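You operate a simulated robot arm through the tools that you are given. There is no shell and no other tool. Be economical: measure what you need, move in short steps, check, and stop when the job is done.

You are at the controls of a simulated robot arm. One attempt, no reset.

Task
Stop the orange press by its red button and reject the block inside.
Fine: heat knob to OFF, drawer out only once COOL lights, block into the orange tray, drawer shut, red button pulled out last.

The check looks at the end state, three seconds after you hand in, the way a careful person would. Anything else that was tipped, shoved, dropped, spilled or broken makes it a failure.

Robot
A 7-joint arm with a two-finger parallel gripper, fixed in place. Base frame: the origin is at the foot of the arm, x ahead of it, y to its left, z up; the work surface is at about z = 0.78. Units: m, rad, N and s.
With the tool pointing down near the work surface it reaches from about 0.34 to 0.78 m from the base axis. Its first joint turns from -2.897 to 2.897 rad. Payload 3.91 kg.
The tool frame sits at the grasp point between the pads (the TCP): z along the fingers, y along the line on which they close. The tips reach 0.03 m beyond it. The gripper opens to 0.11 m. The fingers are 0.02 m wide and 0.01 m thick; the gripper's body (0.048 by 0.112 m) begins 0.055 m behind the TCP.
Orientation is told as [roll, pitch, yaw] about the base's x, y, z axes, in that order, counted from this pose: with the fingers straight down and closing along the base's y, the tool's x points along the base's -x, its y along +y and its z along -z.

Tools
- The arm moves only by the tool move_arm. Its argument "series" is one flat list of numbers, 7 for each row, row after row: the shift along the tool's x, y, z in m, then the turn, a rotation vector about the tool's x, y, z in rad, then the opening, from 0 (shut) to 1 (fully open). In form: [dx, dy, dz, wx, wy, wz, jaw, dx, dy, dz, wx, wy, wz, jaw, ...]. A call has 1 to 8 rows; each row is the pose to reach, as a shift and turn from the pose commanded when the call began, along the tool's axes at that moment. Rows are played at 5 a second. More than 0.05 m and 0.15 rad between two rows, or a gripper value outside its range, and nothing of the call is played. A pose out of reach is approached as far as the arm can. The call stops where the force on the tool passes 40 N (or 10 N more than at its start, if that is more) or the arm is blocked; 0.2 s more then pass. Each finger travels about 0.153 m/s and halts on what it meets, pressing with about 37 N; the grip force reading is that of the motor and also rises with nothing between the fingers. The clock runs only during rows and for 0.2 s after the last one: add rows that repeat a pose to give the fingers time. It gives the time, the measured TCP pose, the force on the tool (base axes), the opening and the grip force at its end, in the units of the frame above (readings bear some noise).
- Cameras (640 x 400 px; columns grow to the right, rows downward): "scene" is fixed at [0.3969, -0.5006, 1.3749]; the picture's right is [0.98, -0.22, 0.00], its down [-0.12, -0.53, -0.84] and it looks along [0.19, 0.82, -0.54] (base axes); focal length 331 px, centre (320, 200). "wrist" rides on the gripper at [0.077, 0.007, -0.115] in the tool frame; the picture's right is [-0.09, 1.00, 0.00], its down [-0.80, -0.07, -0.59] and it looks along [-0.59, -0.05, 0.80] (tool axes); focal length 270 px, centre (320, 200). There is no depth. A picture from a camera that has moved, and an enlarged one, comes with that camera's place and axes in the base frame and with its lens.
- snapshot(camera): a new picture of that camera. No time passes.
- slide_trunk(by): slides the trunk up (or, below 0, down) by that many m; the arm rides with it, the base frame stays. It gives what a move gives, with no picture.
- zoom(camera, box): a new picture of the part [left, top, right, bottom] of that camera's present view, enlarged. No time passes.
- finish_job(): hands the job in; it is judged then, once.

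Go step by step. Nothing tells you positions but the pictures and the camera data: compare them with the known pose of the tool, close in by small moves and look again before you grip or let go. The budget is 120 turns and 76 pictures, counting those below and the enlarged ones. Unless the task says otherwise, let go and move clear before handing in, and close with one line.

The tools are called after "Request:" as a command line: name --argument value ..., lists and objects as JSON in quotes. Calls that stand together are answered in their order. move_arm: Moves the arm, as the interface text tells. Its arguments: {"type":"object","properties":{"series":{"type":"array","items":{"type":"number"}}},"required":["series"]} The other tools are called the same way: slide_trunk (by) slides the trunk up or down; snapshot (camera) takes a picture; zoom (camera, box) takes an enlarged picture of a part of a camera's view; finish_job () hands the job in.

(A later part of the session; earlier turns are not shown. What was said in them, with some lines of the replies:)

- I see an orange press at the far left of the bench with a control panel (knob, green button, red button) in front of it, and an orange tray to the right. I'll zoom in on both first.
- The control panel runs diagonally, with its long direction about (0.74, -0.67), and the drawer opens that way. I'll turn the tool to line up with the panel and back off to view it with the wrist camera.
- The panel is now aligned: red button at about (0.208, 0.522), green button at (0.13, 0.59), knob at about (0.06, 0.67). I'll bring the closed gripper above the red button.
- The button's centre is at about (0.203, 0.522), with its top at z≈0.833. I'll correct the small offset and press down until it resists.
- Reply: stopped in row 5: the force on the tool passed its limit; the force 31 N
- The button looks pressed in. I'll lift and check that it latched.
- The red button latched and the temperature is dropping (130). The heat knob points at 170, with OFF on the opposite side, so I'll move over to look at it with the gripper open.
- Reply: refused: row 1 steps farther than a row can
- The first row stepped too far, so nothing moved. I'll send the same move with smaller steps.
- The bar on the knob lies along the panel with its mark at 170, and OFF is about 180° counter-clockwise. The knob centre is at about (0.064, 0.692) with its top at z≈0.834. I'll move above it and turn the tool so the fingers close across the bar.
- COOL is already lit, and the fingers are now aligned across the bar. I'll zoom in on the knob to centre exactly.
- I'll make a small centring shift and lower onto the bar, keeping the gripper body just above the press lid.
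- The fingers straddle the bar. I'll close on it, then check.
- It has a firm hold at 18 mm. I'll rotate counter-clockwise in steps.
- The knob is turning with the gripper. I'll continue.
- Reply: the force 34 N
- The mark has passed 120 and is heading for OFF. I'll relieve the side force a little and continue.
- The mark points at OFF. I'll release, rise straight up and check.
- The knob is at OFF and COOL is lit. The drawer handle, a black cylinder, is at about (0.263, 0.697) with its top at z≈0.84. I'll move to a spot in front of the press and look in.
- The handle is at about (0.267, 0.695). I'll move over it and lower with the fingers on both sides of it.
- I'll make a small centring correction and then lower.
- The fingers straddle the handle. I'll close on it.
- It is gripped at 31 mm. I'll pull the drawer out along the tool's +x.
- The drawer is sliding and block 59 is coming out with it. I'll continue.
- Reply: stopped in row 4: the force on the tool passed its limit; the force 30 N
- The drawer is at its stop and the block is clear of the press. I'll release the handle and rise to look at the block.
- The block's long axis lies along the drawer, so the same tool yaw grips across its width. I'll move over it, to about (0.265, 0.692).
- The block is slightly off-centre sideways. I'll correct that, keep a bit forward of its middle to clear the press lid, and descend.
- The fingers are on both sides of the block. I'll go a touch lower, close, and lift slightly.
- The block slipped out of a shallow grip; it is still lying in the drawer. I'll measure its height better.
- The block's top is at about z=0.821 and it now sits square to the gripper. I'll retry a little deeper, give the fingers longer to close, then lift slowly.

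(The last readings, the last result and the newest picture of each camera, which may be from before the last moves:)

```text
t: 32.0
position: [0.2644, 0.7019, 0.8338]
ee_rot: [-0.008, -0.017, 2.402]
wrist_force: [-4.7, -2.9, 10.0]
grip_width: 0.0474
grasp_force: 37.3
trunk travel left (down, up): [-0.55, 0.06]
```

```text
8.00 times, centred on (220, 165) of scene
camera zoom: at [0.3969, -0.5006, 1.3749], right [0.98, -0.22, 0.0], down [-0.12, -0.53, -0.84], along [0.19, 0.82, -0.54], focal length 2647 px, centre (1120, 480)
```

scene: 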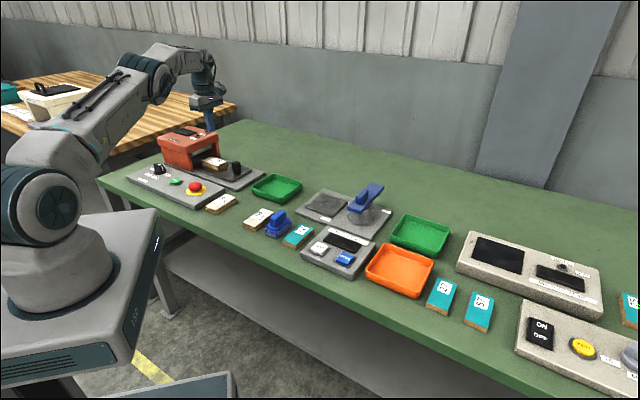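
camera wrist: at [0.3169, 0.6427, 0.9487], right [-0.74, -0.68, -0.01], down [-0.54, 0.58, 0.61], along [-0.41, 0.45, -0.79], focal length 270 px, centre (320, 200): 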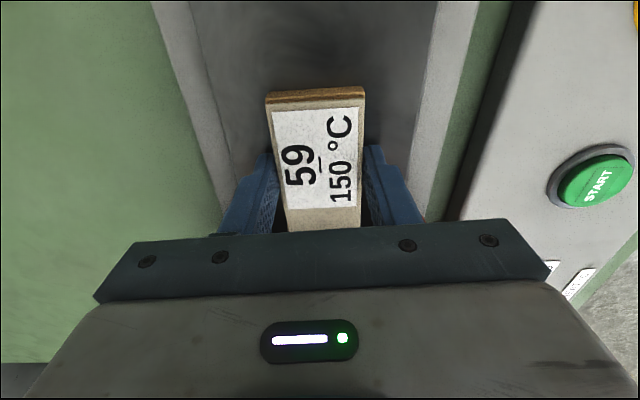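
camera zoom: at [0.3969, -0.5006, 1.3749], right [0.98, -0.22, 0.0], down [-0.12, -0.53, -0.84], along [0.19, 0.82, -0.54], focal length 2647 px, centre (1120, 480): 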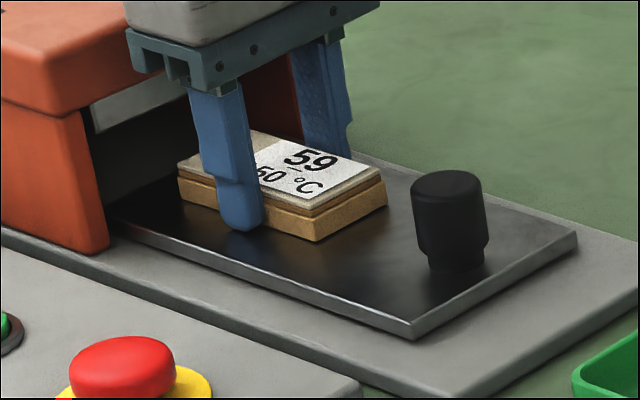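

The tips touch the drawer floor, so this is full depth. I'll lift slowly by a few millimetres and watch the opening.

Request:
move_arm --series '[0, 0, -0.001, 0, 0, 0, 0, 0, 0, -0.003, 0, 0, 0, 0, 0, 0, -0.005, 0, 0, 0, 0, 0, 0, -0.007, 0, 0, 0, 0, 0, 0, -0.009, 0, 0, 0, 0]'

Request:
snapshot --camera "wrist"

Request:
zoom --camera "scene" --box '[180, 140, 260, 190]'

```text
t: 33.2
position: [0.266, 0.7034, 0.8416]
ee_rot: [-0.006, -0.017, 2.401]
wrist_force: [0.7, -0.3, -0.2]
grip_width: 0.0472
grasp_force: 37.2
trunk travel left (down, up): [-0.55, 0.06]
```

```text
33 pictures are left
camera wrist: at [0.3196, 0.644, 0.9562], right [-0.74, -0.68, -0.01], down [-0.54, 0.58, 0.61], along [-0.41, 0.45, -0.79], focal length 270 px, centre (320, 200)
```

wrist: 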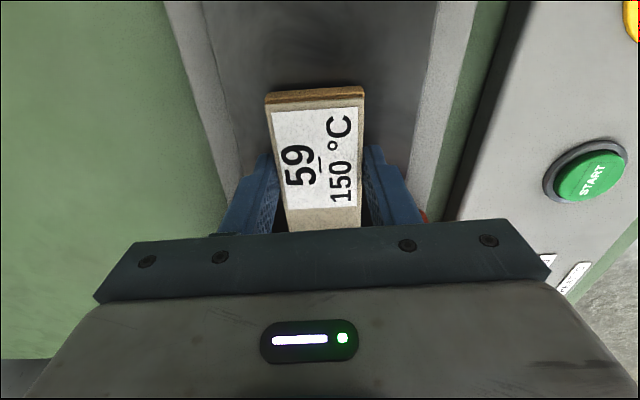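

```text
8.00 times, centred on (220, 165) of scene
camera zoom: at [0.3969, -0.5006, 1.3749], right [0.98, -0.22, 0.0], down [-0.12, -0.53, -0.84], along [0.19, 0.82, -0.54], focal length 2647 px, centre (1120, 480)
```

zoom: 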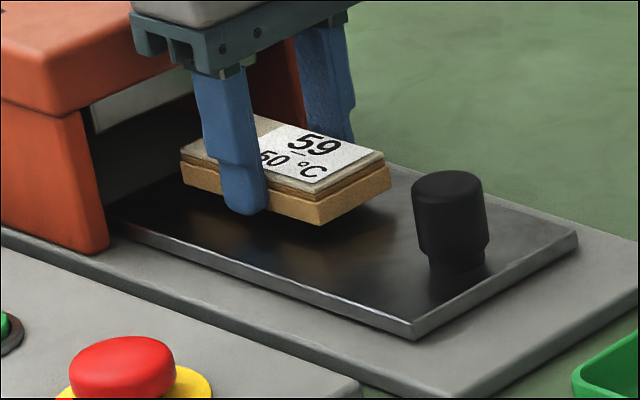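

The block lifts with the gripper. Last time its back end probably hit the lid overhang on the way up, so this time I'll slide it forward 35 mm and then rise slowly.

Request:
move_arm --series '[0.01, 0, 0, 0, 0, 0, 0, 0.02, 0, 0, 0, 0, 0, 0, 0.035, 0, 0, 0, 0, 0, 0, 0.036, 0, -0.01, 0, 0, 0, 0, 0.036, 0, -0.025, 0, 0, 0, 0, 0.036, 0, -0.04, 0, 0, 0, 0, 0.036, 0, -0.06, 0, 0, 0, 0]'

Request:
zoom --camera "scene" --box '[160, 110, 320, 210]'

```text
t: 34.8
position: [0.2951, 0.6763, 0.9019]
ee_rot: [-0.007, -0.018, 2.401]
wrist_force: [0.5, -0.5, -0.8]
grip_width: 0.0469
grasp_force: 36.7
trunk travel left (down, up): [-0.55, 0.06]
```

```text
4.00 times, centred on (240, 160) of scene
camera zoom: at [0.3969, -0.5006, 1.3749], right [0.98, -0.22, 0.0], down [-0.12, -0.53, -0.84], along [0.19, 0.82, -0.54], focal length 1323 px, centre (640, 360)
```

zoom: 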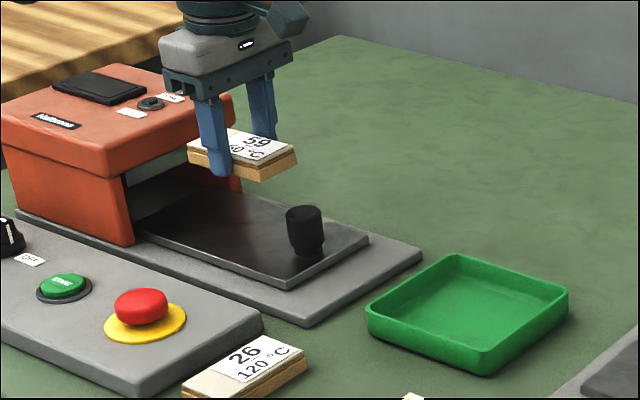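

The block is held well clear of everything. I'll carry it up and toward the orange tray, turning the wrist as I go.

Request:
move_arm --series '[0.01, 0.0, -0.03, 0, 0, 0.1, 0, 0.03, 0.006, -0.06, 0, 0, 0.23, 0, 0.053, 0.012, -0.09, 0, 0, 0.37, 0, 0.078, 0.018, -0.12, 0, 0, 0.51, 0, 0.104, 0.025, -0.15, 0, 0, 0.65, 0, 0.13, 0.031, -0.168, 0, 0, 0.79, 0, 0.156, 0.037, -0.168, 0, 0, 0.93, 0, 0.1827, 0.0441, -0.168, 0, 0, 1.07, 0]'

```text
t: 36.6
position: [0.3969, 0.5176, 1.0658]
ee_rot: [0.012, -0.014, 1.33]
wrist_force: [-0.6, -0.2, -0.9]
grip_width: 0.0473
grasp_force: 37.4
trunk travel left (down, up): [-0.55, 0.06]
```

Request:
move_arm --series '[0.03, -0.0347, 0, 0, 0, 0.06, 0, 0.06, -0.0694, 0, 0, 0, 0.12, 0, 0.09, -0.104, 0, 0, 0, 0.18, 0, 0.121, -0.139, 0, 0, 0, 0.25, 0, 0.151, -0.1735, 0, 0, 0, 0.31, 0, 0.181, -0.208, 0, 0, 0, 0.37, 0, 0.212, -0.243, 0, 0, 0, 0.44, 0, 0.242, -0.2776, 0, 0, 0, 0.5, 0]'

Request:
snapshot --camera "wrist"

```text
t: 38.4
position: [0.6172, 0.2141, 1.0592]
ee_rot: [0.017, -0.007, 0.832]
wrist_force: [0.4, -0.7, -0.7]
grip_width: 0.0471
grasp_force: 36.9
trunk travel left (down, up): [-0.55, 0.06]
```

```text
30 pictures are left
camera wrist: at [0.5608, 0.1608, 1.1734], right [-0.68, 0.74, 0.02], down [0.6, 0.53, 0.6], along [0.43, 0.42, -0.8], focal length 270 px, centre (320, 200)
```

wrist: 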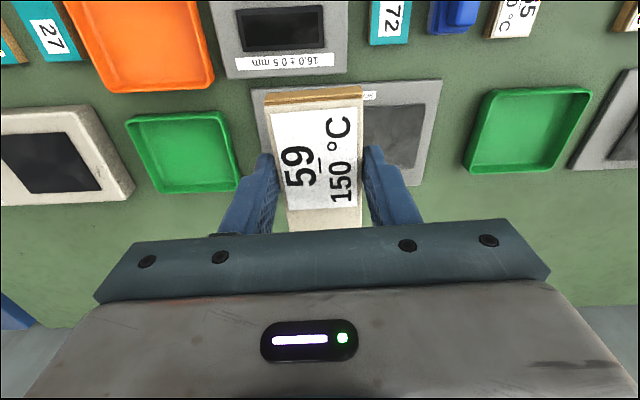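

The orange tray's centre works out at about (0.716, 0.03). I'll move above it at the same height.

Request:
move_arm --series '[0.0139, -0.0394, 0, 0, 0, 0, 0, 0.0278, -0.0788, 0, 0, 0, 0, 0, 0.0416, -0.118, 0, 0, 0, 0, 0, 0.0555, -0.158, 0, 0, 0, 0, 0, 0.0694, -0.197, 0, 0, 0, 0, 0, 0.0694, -0.197, 0.02, 0, 0, 0, 0]'

Request:
snapshot --camera "wrist"

Request:
zoom --camera "scene" --box '[320, 140, 500, 320]'

```text
t: 39.8
position: [0.7134, 0.0343, 1.0362]
ee_rot: [0.018, -0.007, 0.833]
wrist_force: [0.1, 0.0, -1.1]
grip_width: 0.0471
grasp_force: 36.8
trunk travel left (down, up): [-0.55, 0.06]
```

```text
29 pictures are left
camera wrist: at [0.6576, -0.0201, 1.1506], right [-0.68, 0.74, 0.02], down [0.6, 0.53, 0.6], along [0.43, 0.42, -0.8], focal length 270 px, centre (320, 200)
```

wrist: 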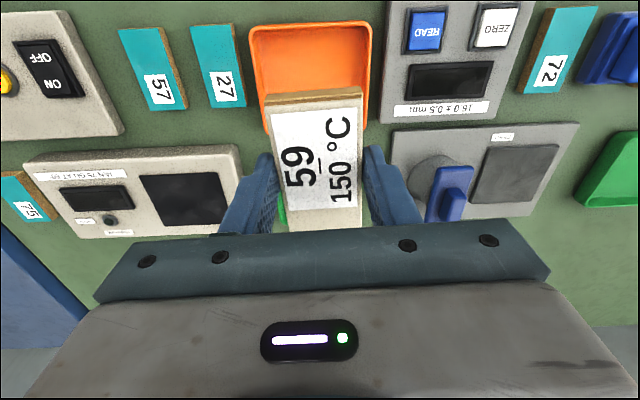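

```text
2.22 times, centred on (410, 230) of scene
camera zoom: at [0.3969, -0.5006, 1.3749], right [0.98, -0.22, 0.0], down [-0.12, -0.53, -0.84], along [0.19, 0.82, -0.54], focal length 735 px, centre (120, 133)
```

zoom: 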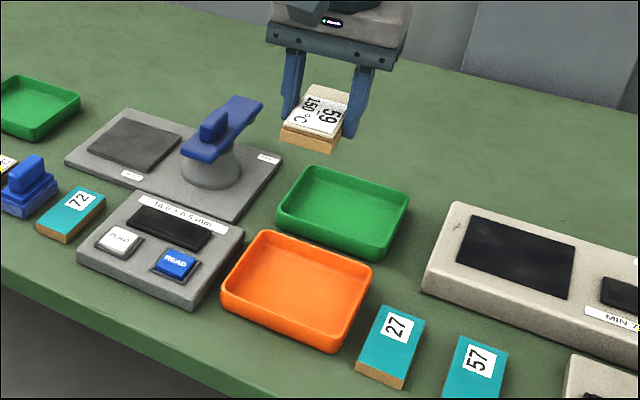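

The tray's centre is at (0.717, 0.036) and the block is over it. I'll lower in two stages.

Request:
move_arm --series '[0.0, 0, 0.035, 0, 0, 0, 0, 0.0, 0, 0.07, 0, 0, 0, 0, 0, 0, 0.105, 0, 0, 0, 0, 0, 0, 0.14, 0, 0, 0, 0, 0, 0, 0.165, 0, 0, 0, 0, 0, 0, 0.175, 0, 0, 0, 0]'

Request:
zoom --camera "scene" --box '[320, 180, 480, 320]'

Request:
snapshot --camera "wrist"

```text
t: 41.2
position: [0.709, 0.0365, 0.8589]
ee_rot: [0.019, -0.006, 0.832]
wrist_force: [0.6, 0.1, -0.4]
grip_width: 0.0468
grasp_force: 37.1
trunk travel left (down, up): [-0.55, 0.06]
```

```text
2.86 times, centred on (400, 250) of scene
camera zoom: at [0.3969, -0.5006, 1.3749], right [0.98, -0.22, 0.0], down [-0.12, -0.53, -0.84], along [0.19, 0.82, -0.54], focal length 945 px, centre (91, 57)
```

zoom: 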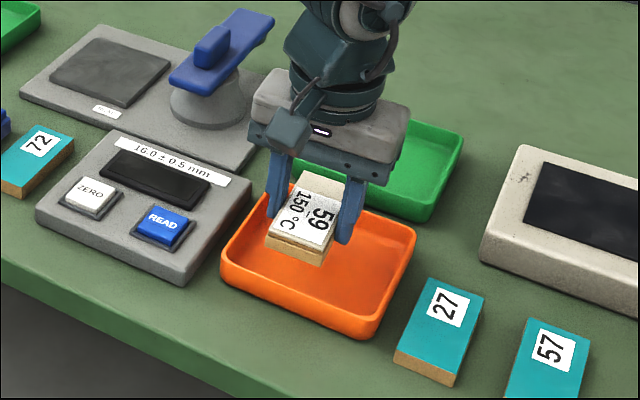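

```text
26 pictures are left
camera wrist: at [0.6518, -0.0183, 0.9744], right [-0.68, 0.74, 0.02], down [0.6, 0.53, 0.6], along [0.43, 0.42, -0.8], focal length 270 px, centre (320, 200)
```

wrist: 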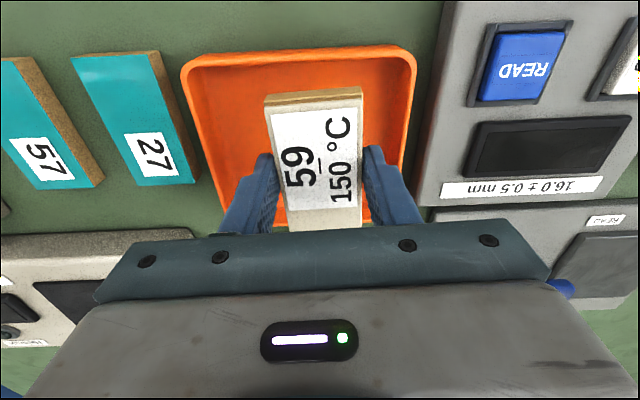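

The block is nearly centred in the tray. I'll shift 6 mm sideways and lower to the floor.

Request:
move_arm --series '[0, -0.006, 0.01, 0, 0, 0, 0, 0, -0.006, 0.02, 0, 0, 0, 0, 0, -0.006, 0.028, 0, 0, 0, 0, 0, -0.006, 0.034, 0, 0, 0, 0]'

```text
t: 42.2
position: [0.7148, 0.0335, 0.8263]
ee_rot: [0.018, -0.006, 0.832]
wrist_force: [-0.4, 0.1, 0.2]
grip_width: 0.0469
grasp_force: 37.2
trunk travel left (down, up): [-0.55, 0.06]
```

Request:
move_arm --series '[0, 0, 0.002, 0, 0, 0, 0, 0, 0, 0.004, 0, 0, 0, 0, 0, 0, 0.006, 0, 0, 0, 0]'

Request:
zoom --camera "scene" --box '[320, 180, 480, 320]'

```text
t: 43.0
position: [0.713, 0.0331, 0.8228]
ee_rot: [0.018, -0.007, 0.833]
wrist_force: [0.0, 0.0, -0.7]
grip_width: 0.047
grasp_force: 37.1
trunk travel left (down, up): [-0.55, 0.06]
```

```text
2.86 times, centred on (400, 250) of scene
camera zoom: at [0.3969, -0.5006, 1.3749], right [0.98, -0.22, 0.0], down [-0.12, -0.53, -0.84], along [0.19, 0.82, -0.54], focal length 945 px, centre (91, 57)
```

zoom: 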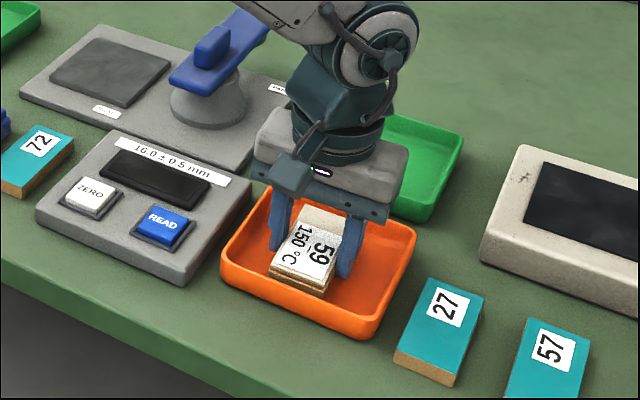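

The block is almost on the floor. I'll lower a few more millimetres until it touches.

Request:
move_arm --series '[0, 0, 0.002, 0, 0, 0, 0, 0, 0, 0.004, 0, 0, 0, 0, 0, 0, 0.006, 0, 0, 0, 0, 0, 0, 0.007, 0, 0, 0, 0]'

```text
t: 44.0
position: [0.715, 0.0337, 0.8166]
ee_rot: [0.013, -0.011, 0.833]
wrist_force: [-1.6, -0.6, 11.0]
grip_width: 0.047
grasp_force: 37.1
trunk travel left (down, up): [-0.55, 0.06]
```

Contact with the tray floor shows as 11 N upward. I'll release with a modest opening and rise.

Request:
move_arm --series '[0, 0, -0.001, 0, 0, 0, 0.58, 0, 0, -0.001, 0, 0, 0, 0.58, 0, 0, -0.03, 0, 0, 0, 0.58, 0, 0, -0.07, 0, 0, 0, 0.58, 0, 0, -0.11, 0, 0, 0, 0.58, 0, 0, -0.15, 0, 0, 0, 0.58, 0, 0, -0.19, 0, 0, 0, 0.58, 0, 0, -0.23, 0, 0, 0, 0.5]'

Request:
snapshot --camera "scene"

```text
t: 45.8
position: [0.7146, 0.0298, 1.0459]
ee_rot: [0.017, -0.009, 0.832]
wrist_force: [0.8, 0.0, -0.6]
grip_width: 0.0549
grasp_force: 0.0
trunk travel left (down, up): [-0.55, 0.06]
```

```text
24 pictures are left
```

scene: 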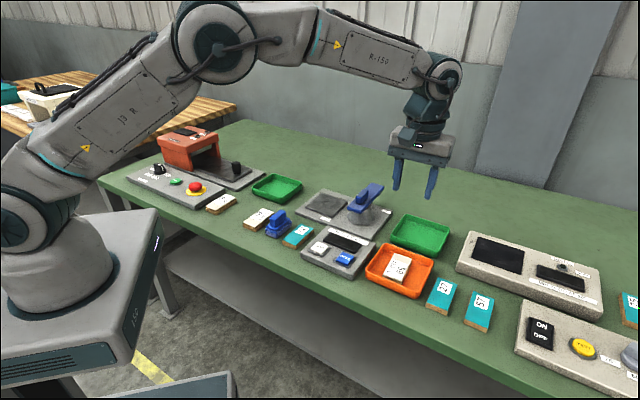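

The block is in the orange tray. I'll go back to the drawer handle, retracing the route at height.

Request:
move_arm --series '[-0.0124, 0.0443, 0, 0, 0, -0.1, 0.5, -0.0249, 0.0887, 0, 0, 0, -0.2, 0.5, -0.0373, 0.133, 0, 0, 0, -0.3, 0.5, -0.0497, 0.1774, 0, 0, 0, -0.4, 0.5, -0.0622, 0.2218, 0, 0, 0, -0.5, 0.5, -0.0746, 0.2662, 0, 0, 0, -0.6, 0.5, -0.087, 0.3105, 0, 0, 0, -0.7, 0.5, -0.0994, 0.355, 0, 0, 0, -0.8, 0.5]'

```text
t: 47.6
position: [0.5206, 0.3422, 1.0514]
ee_rot: [0.007, -0.015, 1.635]
wrist_force: [-0.7, -0.1, -0.2]
grip_width: 0.0549
grasp_force: 0.1
trunk travel left (down, up): [-0.55, 0.06]
```

Request:
move_arm --series '[-0.0408, 0.0221, 0, 0, 0, -0.11, 0.5, -0.0815, 0.0442, 0, 0, 0, -0.22, 0.5, -0.1223, 0.0663, 0, 0, 0, -0.33, 0.5, -0.163, 0.0884, 0, 0, 0, -0.44, 0.5, -0.2038, 0.1105, 0, 0, 0, -0.55, 0.5, -0.2445, 0.1326, 0.01, 0, 0, -0.66, 0.5, -0.2853, 0.1547, 0.02, 0, 0, -0.765, 0.45, -0.2853, 0.1547, 0.06, 0, 0, -0.765, 0.45]'

Request:
snapshot --camera "wrist"

```text
t: 49.4
position: [0.348, 0.6188, 0.9961]
ee_rot: [-0.007, -0.019, 2.399]
wrist_force: [-0.9, 0.4, -0.1]
grip_width: 0.0495
grasp_force: 0.0
trunk travel left (down, up): [-0.55, 0.06]
```

```text
23 pictures are left
camera wrist: at [0.4005, 0.5603, 1.1104], right [-0.74, -0.67, -0.01], down [-0.54, 0.58, 0.61], along [-0.41, 0.45, -0.79], focal length 270 px, centre (320, 200)
```

wrist: 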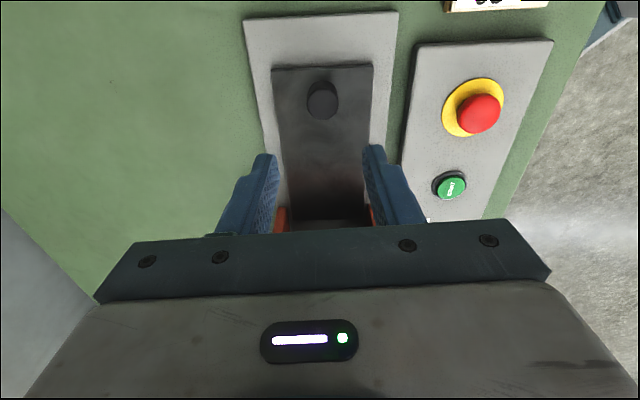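

The handle is at about (0.342, 0.623), just ahead of the tool. I'll lower around it.

Request:
move_arm --series '[-0.006, 0, 0.04, 0, 0, 0, 0.45, -0.006, 0, 0.08, 0, 0, 0, 0.45, -0.006, 0, 0.12, 0, 0, 0, 0.45, -0.006, 0, 0.145, 0, 0, 0, 0.45, -0.006, 0, 0.156, 0, 0, 0, 0.45, -0.006, 0, 0.156, 0, 0, 0, 0.45]'

Request:
snapshot --camera "wrist"

```text
t: 50.8
position: [0.3441, 0.6276, 0.8413]
ee_rot: [-0.008, -0.017, 2.397]
wrist_force: [0.5, -0.4, -0.1]
grip_width: 0.0495
grasp_force: 0.1
trunk travel left (down, up): [-0.55, 0.06]
```

```text
22 pictures are left
camera wrist: at [0.3959, 0.5682, 0.9558], right [-0.74, -0.67, -0.01], down [-0.54, 0.58, 0.61], along [-0.41, 0.45, -0.79], focal length 270 px, centre (320, 200)
```

wrist: 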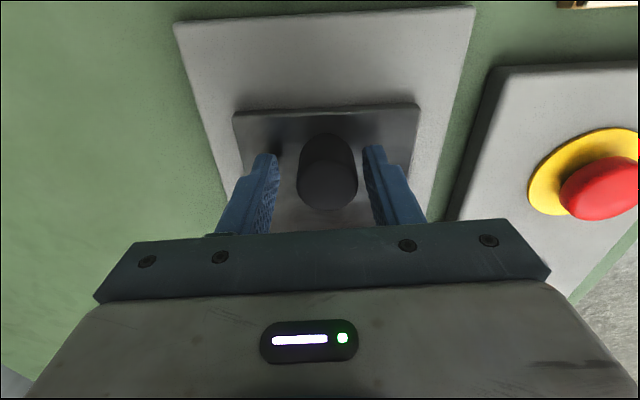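

I'll shift a few millimetres to centre, grip, and push the drawer back in.

Request:
move_arm --series '[0, 0.003, 0, 0, 0, 0, 0.45, 0, 0.003, 0, 0, 0, 0, 0, 0, 0.003, 0, 0, 0, 0, 0, 0, 0.003, 0, 0, 0, 0, 0]'

Request:
move_arm --series '[-0.012, 0, 0, 0, 0, 0, 0, -0.027, 0, 0, 0, 0, 0, 0, -0.042, 0, 0, 0, 0, 0, 0, -0.057, 0, 0, 0, 0, 0, 0, -0.072, 0, 0, 0, 0, 0, 0, -0.087, 0, 0, 0, 0, 0, 0]'

Request:
zoom --camera "scene" --box '[110, 110, 270, 220]'

```text
t: 51.8
position: [0.3414, 0.6244, 0.842]
ee_rot: [-0.007, -0.017, 2.398]
wrist_force: [-0.3, 0.5, 1.2]
grip_width: 0.0313
grasp_force: 44.7
trunk travel left (down, up): [-0.55, 0.06]
```

```text
t: 53.2
position: [0.2755, 0.6884, 0.8415]
ee_rot: [-0.008, -0.016, 2.396]
wrist_force: [15.6, 14.4, 2.5]
grip_width: 0.0312
grasp_force: 45.0
trunk travel left (down, up): [-0.55, 0.06]
```

```text
3.64 times, centred on (190, 165) of scene
camera zoom: at [0.3969, -0.5006, 1.3749], right [0.98, -0.22, 0.0], down [-0.12, -0.53, -0.84], along [0.19, 0.82, -0.54], focal length 1203 px, centre (793, 327)
```

zoom: 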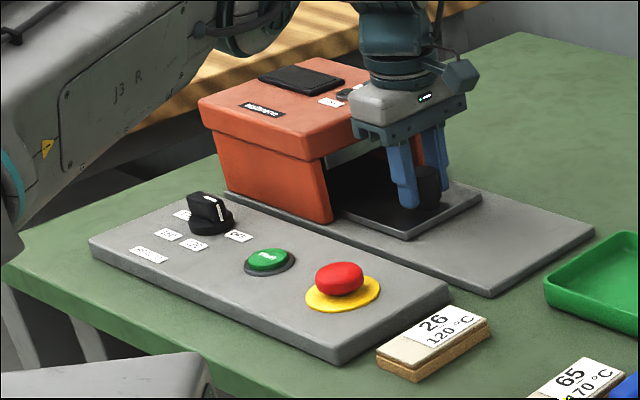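

About 15 mm remain, and some side force has built up. I'll relieve it and finish pushing.

Request:
move_arm --series '[-0.003, -0.002, 0, 0, 0, 0, 0, -0.009, -0.002, 0, 0, 0, 0, 0, -0.015, -0.002, 0, 0, 0, 0, 0, -0.02, -0.002, 0, 0, 0, 0, 0, -0.024, -0.002, 0, 0, 0, 0, 0, -0.027, -0.002, 0, 0, 0, 0, 0]'

Request:
zoom --camera "scene" --box '[110, 110, 270, 220]'

```text
t: 54.6
position: [0.2641, 0.7023, 0.8425]
ee_rot: [-0.007, -0.017, 2.394]
wrist_force: [27.8, 6.9, 8.0]
grip_width: 0.0314
grasp_force: 45.1
trunk travel left (down, up): [-0.55, 0.06]
```

```text
3.64 times, centred on (190, 165) of scene
camera zoom: at [0.3969, -0.5006, 1.3749], right [0.98, -0.22, 0.0], down [-0.12, -0.53, -0.84], along [0.19, 0.82, -0.54], focal length 1203 px, centre (793, 327)
```

zoom: 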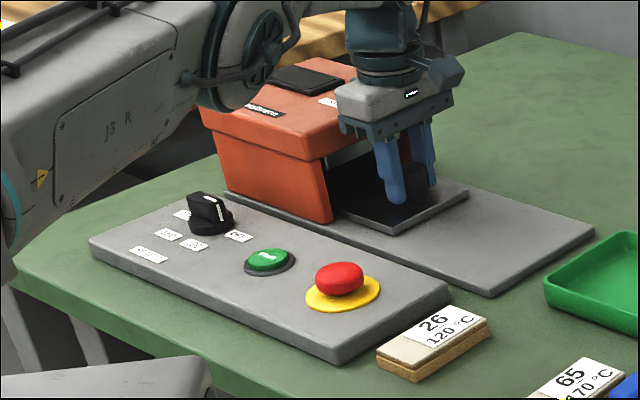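

The drawer is at its original closed position and resisting. I'll release, rise and compare.

Request:
move_arm --series '[0.002, 0, 0, 0, 0, 0, 0.45, 0.002, 0, 0, 0, 0, 0, 0.45, 0.002, 0, -0.03, 0, 0, 0, 0.45, 0.002, 0, -0.07, 0, 0, 0, 0.45, 0.002, 0, -0.11, 0, 0, 0, 0.45, 0.002, 0, -0.15, 0, 0, 0, 0.45]'

Request:
zoom --camera "scene" --box '[110, 110, 270, 220]'

```text
t: 56.0
position: [0.2601, 0.6964, 0.9925]
ee_rot: [-0.006, -0.017, 2.399]
wrist_force: [0.2, 0.2, 0.4]
grip_width: 0.0494
grasp_force: 0.1
trunk travel left (down, up): [-0.55, 0.06]
```

```text
3.64 times, centred on (190, 165) of scene
camera zoom: at [0.3969, -0.5006, 1.3749], right [0.98, -0.22, 0.0], down [-0.12, -0.53, -0.84], along [0.19, 0.82, -0.54], focal length 1203 px, centre (793, 327)
```

zoom: 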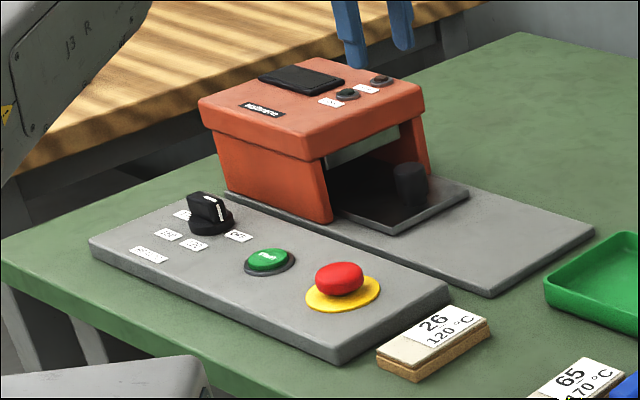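

The drawer matches its original closed position. Now the red button at about (0.203, 0.522): I'll move above it with the gripper part open.

Request:
move_arm --series '[0.0189, 0.0417, 0, 0, 0, 0, 0.6, 0.0378, 0.0834, 0, 0, 0, 0, 0.65, 0.0566, 0.125, 0, 0, 0, 0, 0.65, 0.0755, 0.1667, 0, 0, 0, 0, 0.65, 0.0755, 0.1667, 0.04, 0, 0, 0, 0.65, 0.0755, 0.1667, 0.07, 0, 0, 0, 0.65]'

Request:
snapshot --camera "wrist"

```text
t: 57.4
position: [0.1993, 0.5252, 0.9244]
ee_rot: [-0.008, -0.019, 2.398]
wrist_force: [0.5, 0.2, 0.8]
grip_width: 0.0718
grasp_force: 0.1
trunk travel left (down, up): [-0.55, 0.06]
```

```text
18 pictures are left
camera wrist: at [0.253, 0.4654, 1.0384], right [-0.74, -0.67, -0.01], down [-0.54, 0.58, 0.61], along [-0.41, 0.45, -0.79], focal length 270 px, centre (320, 200)
```

wrist: 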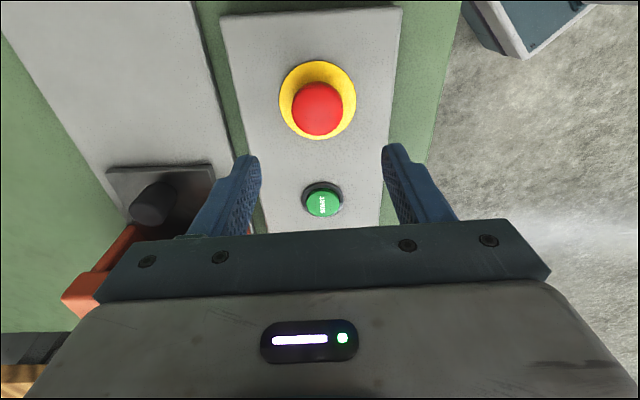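

The button's centre is at about (0.2045, 0.522) and about 42 mm wide. I'll centre and lower around it.

Request:
move_arm --series '[0.0058, -0.001, 0.03, 0, 0, 0, 0.65, 0.0058, -0.001, 0.06, 0, 0, 0, 0.65, 0.0058, -0.001, 0.075, 0, 0, 0, 0.65, 0.0058, -0.001, 0.084, 0, 0, 0, 0.65, 0.0058, -0.001, 0.084, 0, 0, 0, 0.65]'

Request:
snapshot --camera "wrist"

Request:
zoom --camera "scene" --box '[150, 150, 230, 210]'

```text
t: 58.6
position: [0.2044, 0.5244, 0.8369]
ee_rot: [-0.008, -0.016, 2.396]
wrist_force: [0.1, -0.6, 0.3]
grip_width: 0.0714
grasp_force: 0.1
trunk travel left (down, up): [-0.55, 0.06]
```

```text
17 pictures are left
camera wrist: at [0.2585, 0.4652, 0.9507], right [-0.74, -0.67, -0.01], down [-0.54, 0.58, 0.61], along [-0.41, 0.45, -0.79], focal length 270 px, centre (320, 200)
```

wrist: 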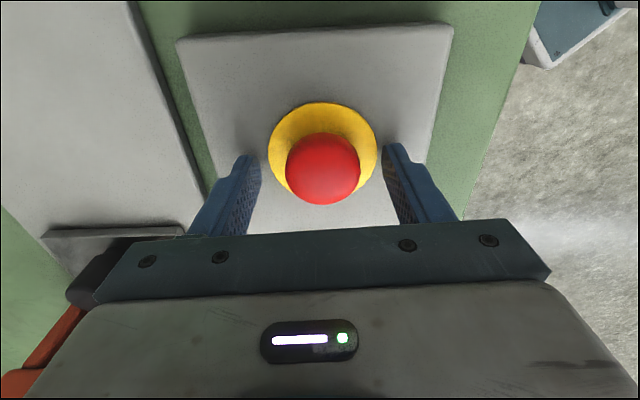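

```text
6.67 times, centred on (190, 180) of scene
camera zoom: at [0.3969, -0.5006, 1.3749], right [0.98, -0.22, 0.0], down [-0.12, -0.53, -0.84], along [0.19, 0.82, -0.54], focal length 2206 px, centre (1187, 333)
```

zoom: 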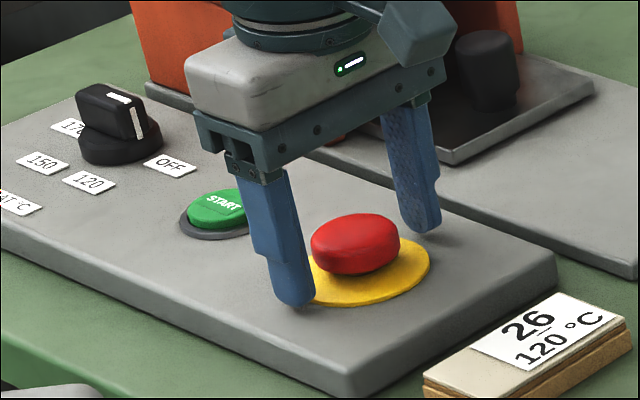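

The fingers straddle the mushroom head symmetrically. I'll close, then pull upward slowly.

Request:
move_arm --series '[0, 0, 0, 0, 0, 0, 0, 0, 0, 0, 0, 0, 0, 0, 0, 0, 0, 0, 0, 0, 0]'

Request:
move_arm --series '[0, 0, -0.003, 0, 0, 0, 0, 0, 0, -0.006, 0, 0, 0, 0, 0, 0, -0.009, 0, 0, 0, 0]'

Request:
zoom --camera "scene" --box '[150, 150, 230, 210]'

```text
t: 59.4
position: [0.2047, 0.5238, 0.8366]
ee_rot: [-0.005, -0.015, 2.398]
wrist_force: [-5.0, -7.6, 0.0]
grip_width: 0.0403
grasp_force: 44.7
trunk travel left (down, up): [-0.55, 0.06]
```

```text
t: 60.2
position: [0.2048, 0.524, 0.8445]
ee_rot: [-0.006, -0.018, 2.397]
wrist_force: [-7.9, -5.9, -10.5]
grip_width: 0.04
grasp_force: 45.6
trunk travel left (down, up): [-0.55, 0.06]
```

```text
6.67 times, centred on (190, 180) of scene
camera zoom: at [0.3969, -0.5006, 1.3749], right [0.98, -0.22, 0.0], down [-0.12, -0.53, -0.84], along [0.19, 0.82, -0.54], focal length 2206 px, centre (1187, 333)
```

zoom: 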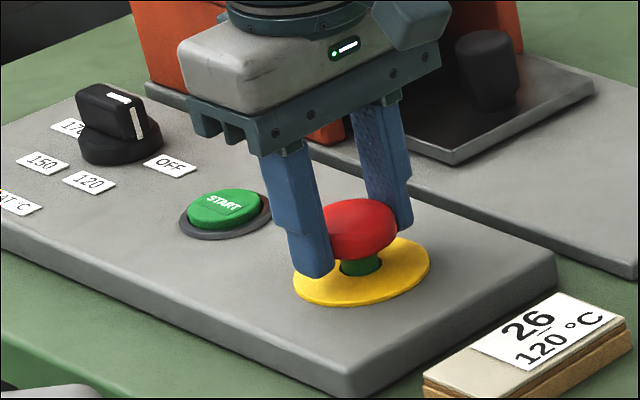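

The head has risen and the green stem shows. I'll pull a little further to its stop, then release.

Request:
move_arm --series '[0, 0, -0.002, 0, 0, 0, 0, 0, 0, -0.004, 0, 0, 0, 0]'

Request:
zoom --camera "scene" --box '[150, 150, 230, 210]'

```text
t: 60.8
position: [0.2055, 0.5239, 0.8459]
ee_rot: [0.0, -0.015, 2.398]
wrist_force: [-13.2, -7.8, -32.1]
grip_width: 0.0399
grasp_force: 44.7
trunk travel left (down, up): [-0.55, 0.06]
```

```text
6.67 times, centred on (190, 180) of scene
camera zoom: at [0.3969, -0.5006, 1.3749], right [0.98, -0.22, 0.0], down [-0.12, -0.53, -0.84], along [0.19, 0.82, -0.54], focal length 2206 px, centre (1187, 333)
```

zoom: 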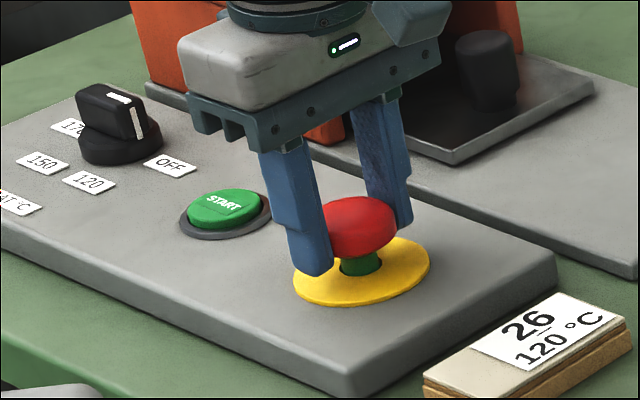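

It has hit its upper stop at 32 N with the button fully out. I'll back off slightly, open and rise clear.

Request:
move_arm --series '[0, 0, 0.002, 0, 0, 0, 0, 0, 0, 0.002, 0, 0, 0, 0.65, 0, 0, 0.002, 0, 0, 0, 0.65, 0, 0, -0.03, 0, 0, 0, 0.65, 0, 0, -0.07, 0, 0, 0, 0.65, 0, 0, -0.11, 0, 0, 0, 0.65, 0, 0, -0.15, 0, 0, 0, 0.65, 0, 0, -0.19, 0, 0, 0, 0.65]'

Request:
zoom --camera "scene" --box '[110, 110, 270, 220]'

Request:
zoom --camera "scene" --box '[240, 160, 500, 320]'

Request:
snapshot --camera "wrist"

```text
t: 62.6
position: [0.2097, 0.5208, 1.0411]
ee_rot: [-0.006, -0.018, 2.398]
wrist_force: [0.2, 0.5, -0.3]
grip_width: 0.0715
grasp_force: 0.1
trunk travel left (down, up): [-0.55, 0.06]
```

```text
3.64 times, centred on (190, 165) of scene
camera zoom: at [0.3969, -0.5006, 1.3749], right [0.98, -0.22, 0.0], down [-0.12, -0.53, -0.84], along [0.19, 0.82, -0.54], focal length 1203 px, centre (793, 327)
```

zoom: 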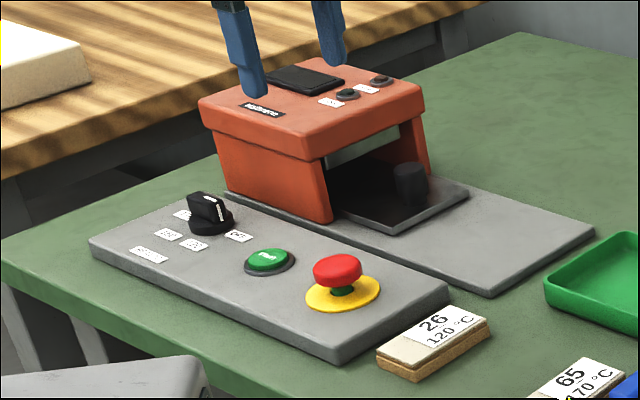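

```text
2.46 times, centred on (370, 240) of scene
camera zoom: at [0.3969, -0.5006, 1.3749], right [0.98, -0.22, 0.0], down [-0.12, -0.53, -0.84], along [0.19, 0.82, -0.54], focal length 814 px, centre (197, 102)
```

zoom: 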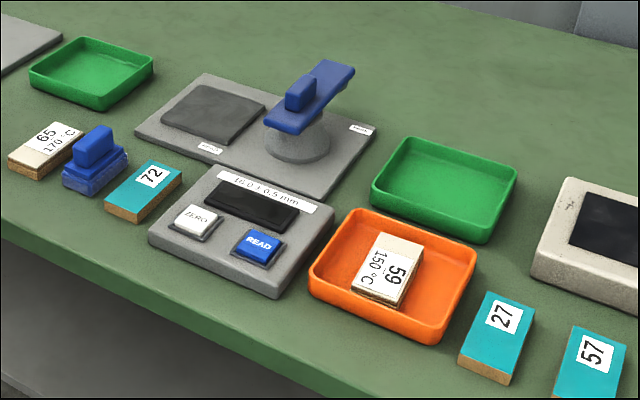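

```text
11 pictures are left
camera wrist: at [0.2622, 0.4611, 1.155], right [-0.74, -0.67, -0.01], down [-0.54, 0.58, 0.61], along [-0.41, 0.45, -0.79], focal length 270 px, centre (320, 200)
```

wrist: 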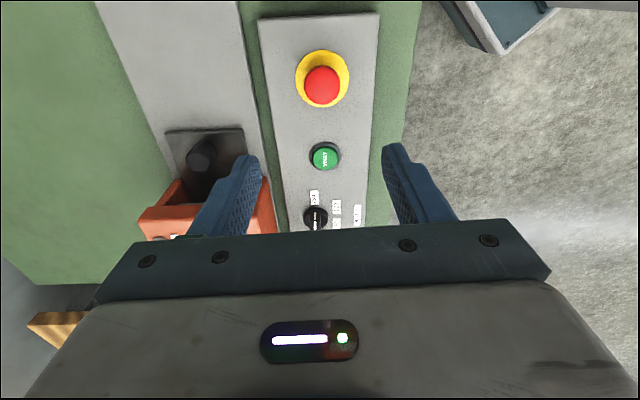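

The button is out, the knob is at OFF, the drawer is shut, block 59 lies in the orange tray, and nothing else looks disturbed. I'm handing in.

Request:
finish_job

```text
The job is handed in.
```

The press is stopped and block 59 is in the orange tray. The heat knob is at OFF, the drawer (opened only after COOL lit) is shut, and the red button was pulled out last.
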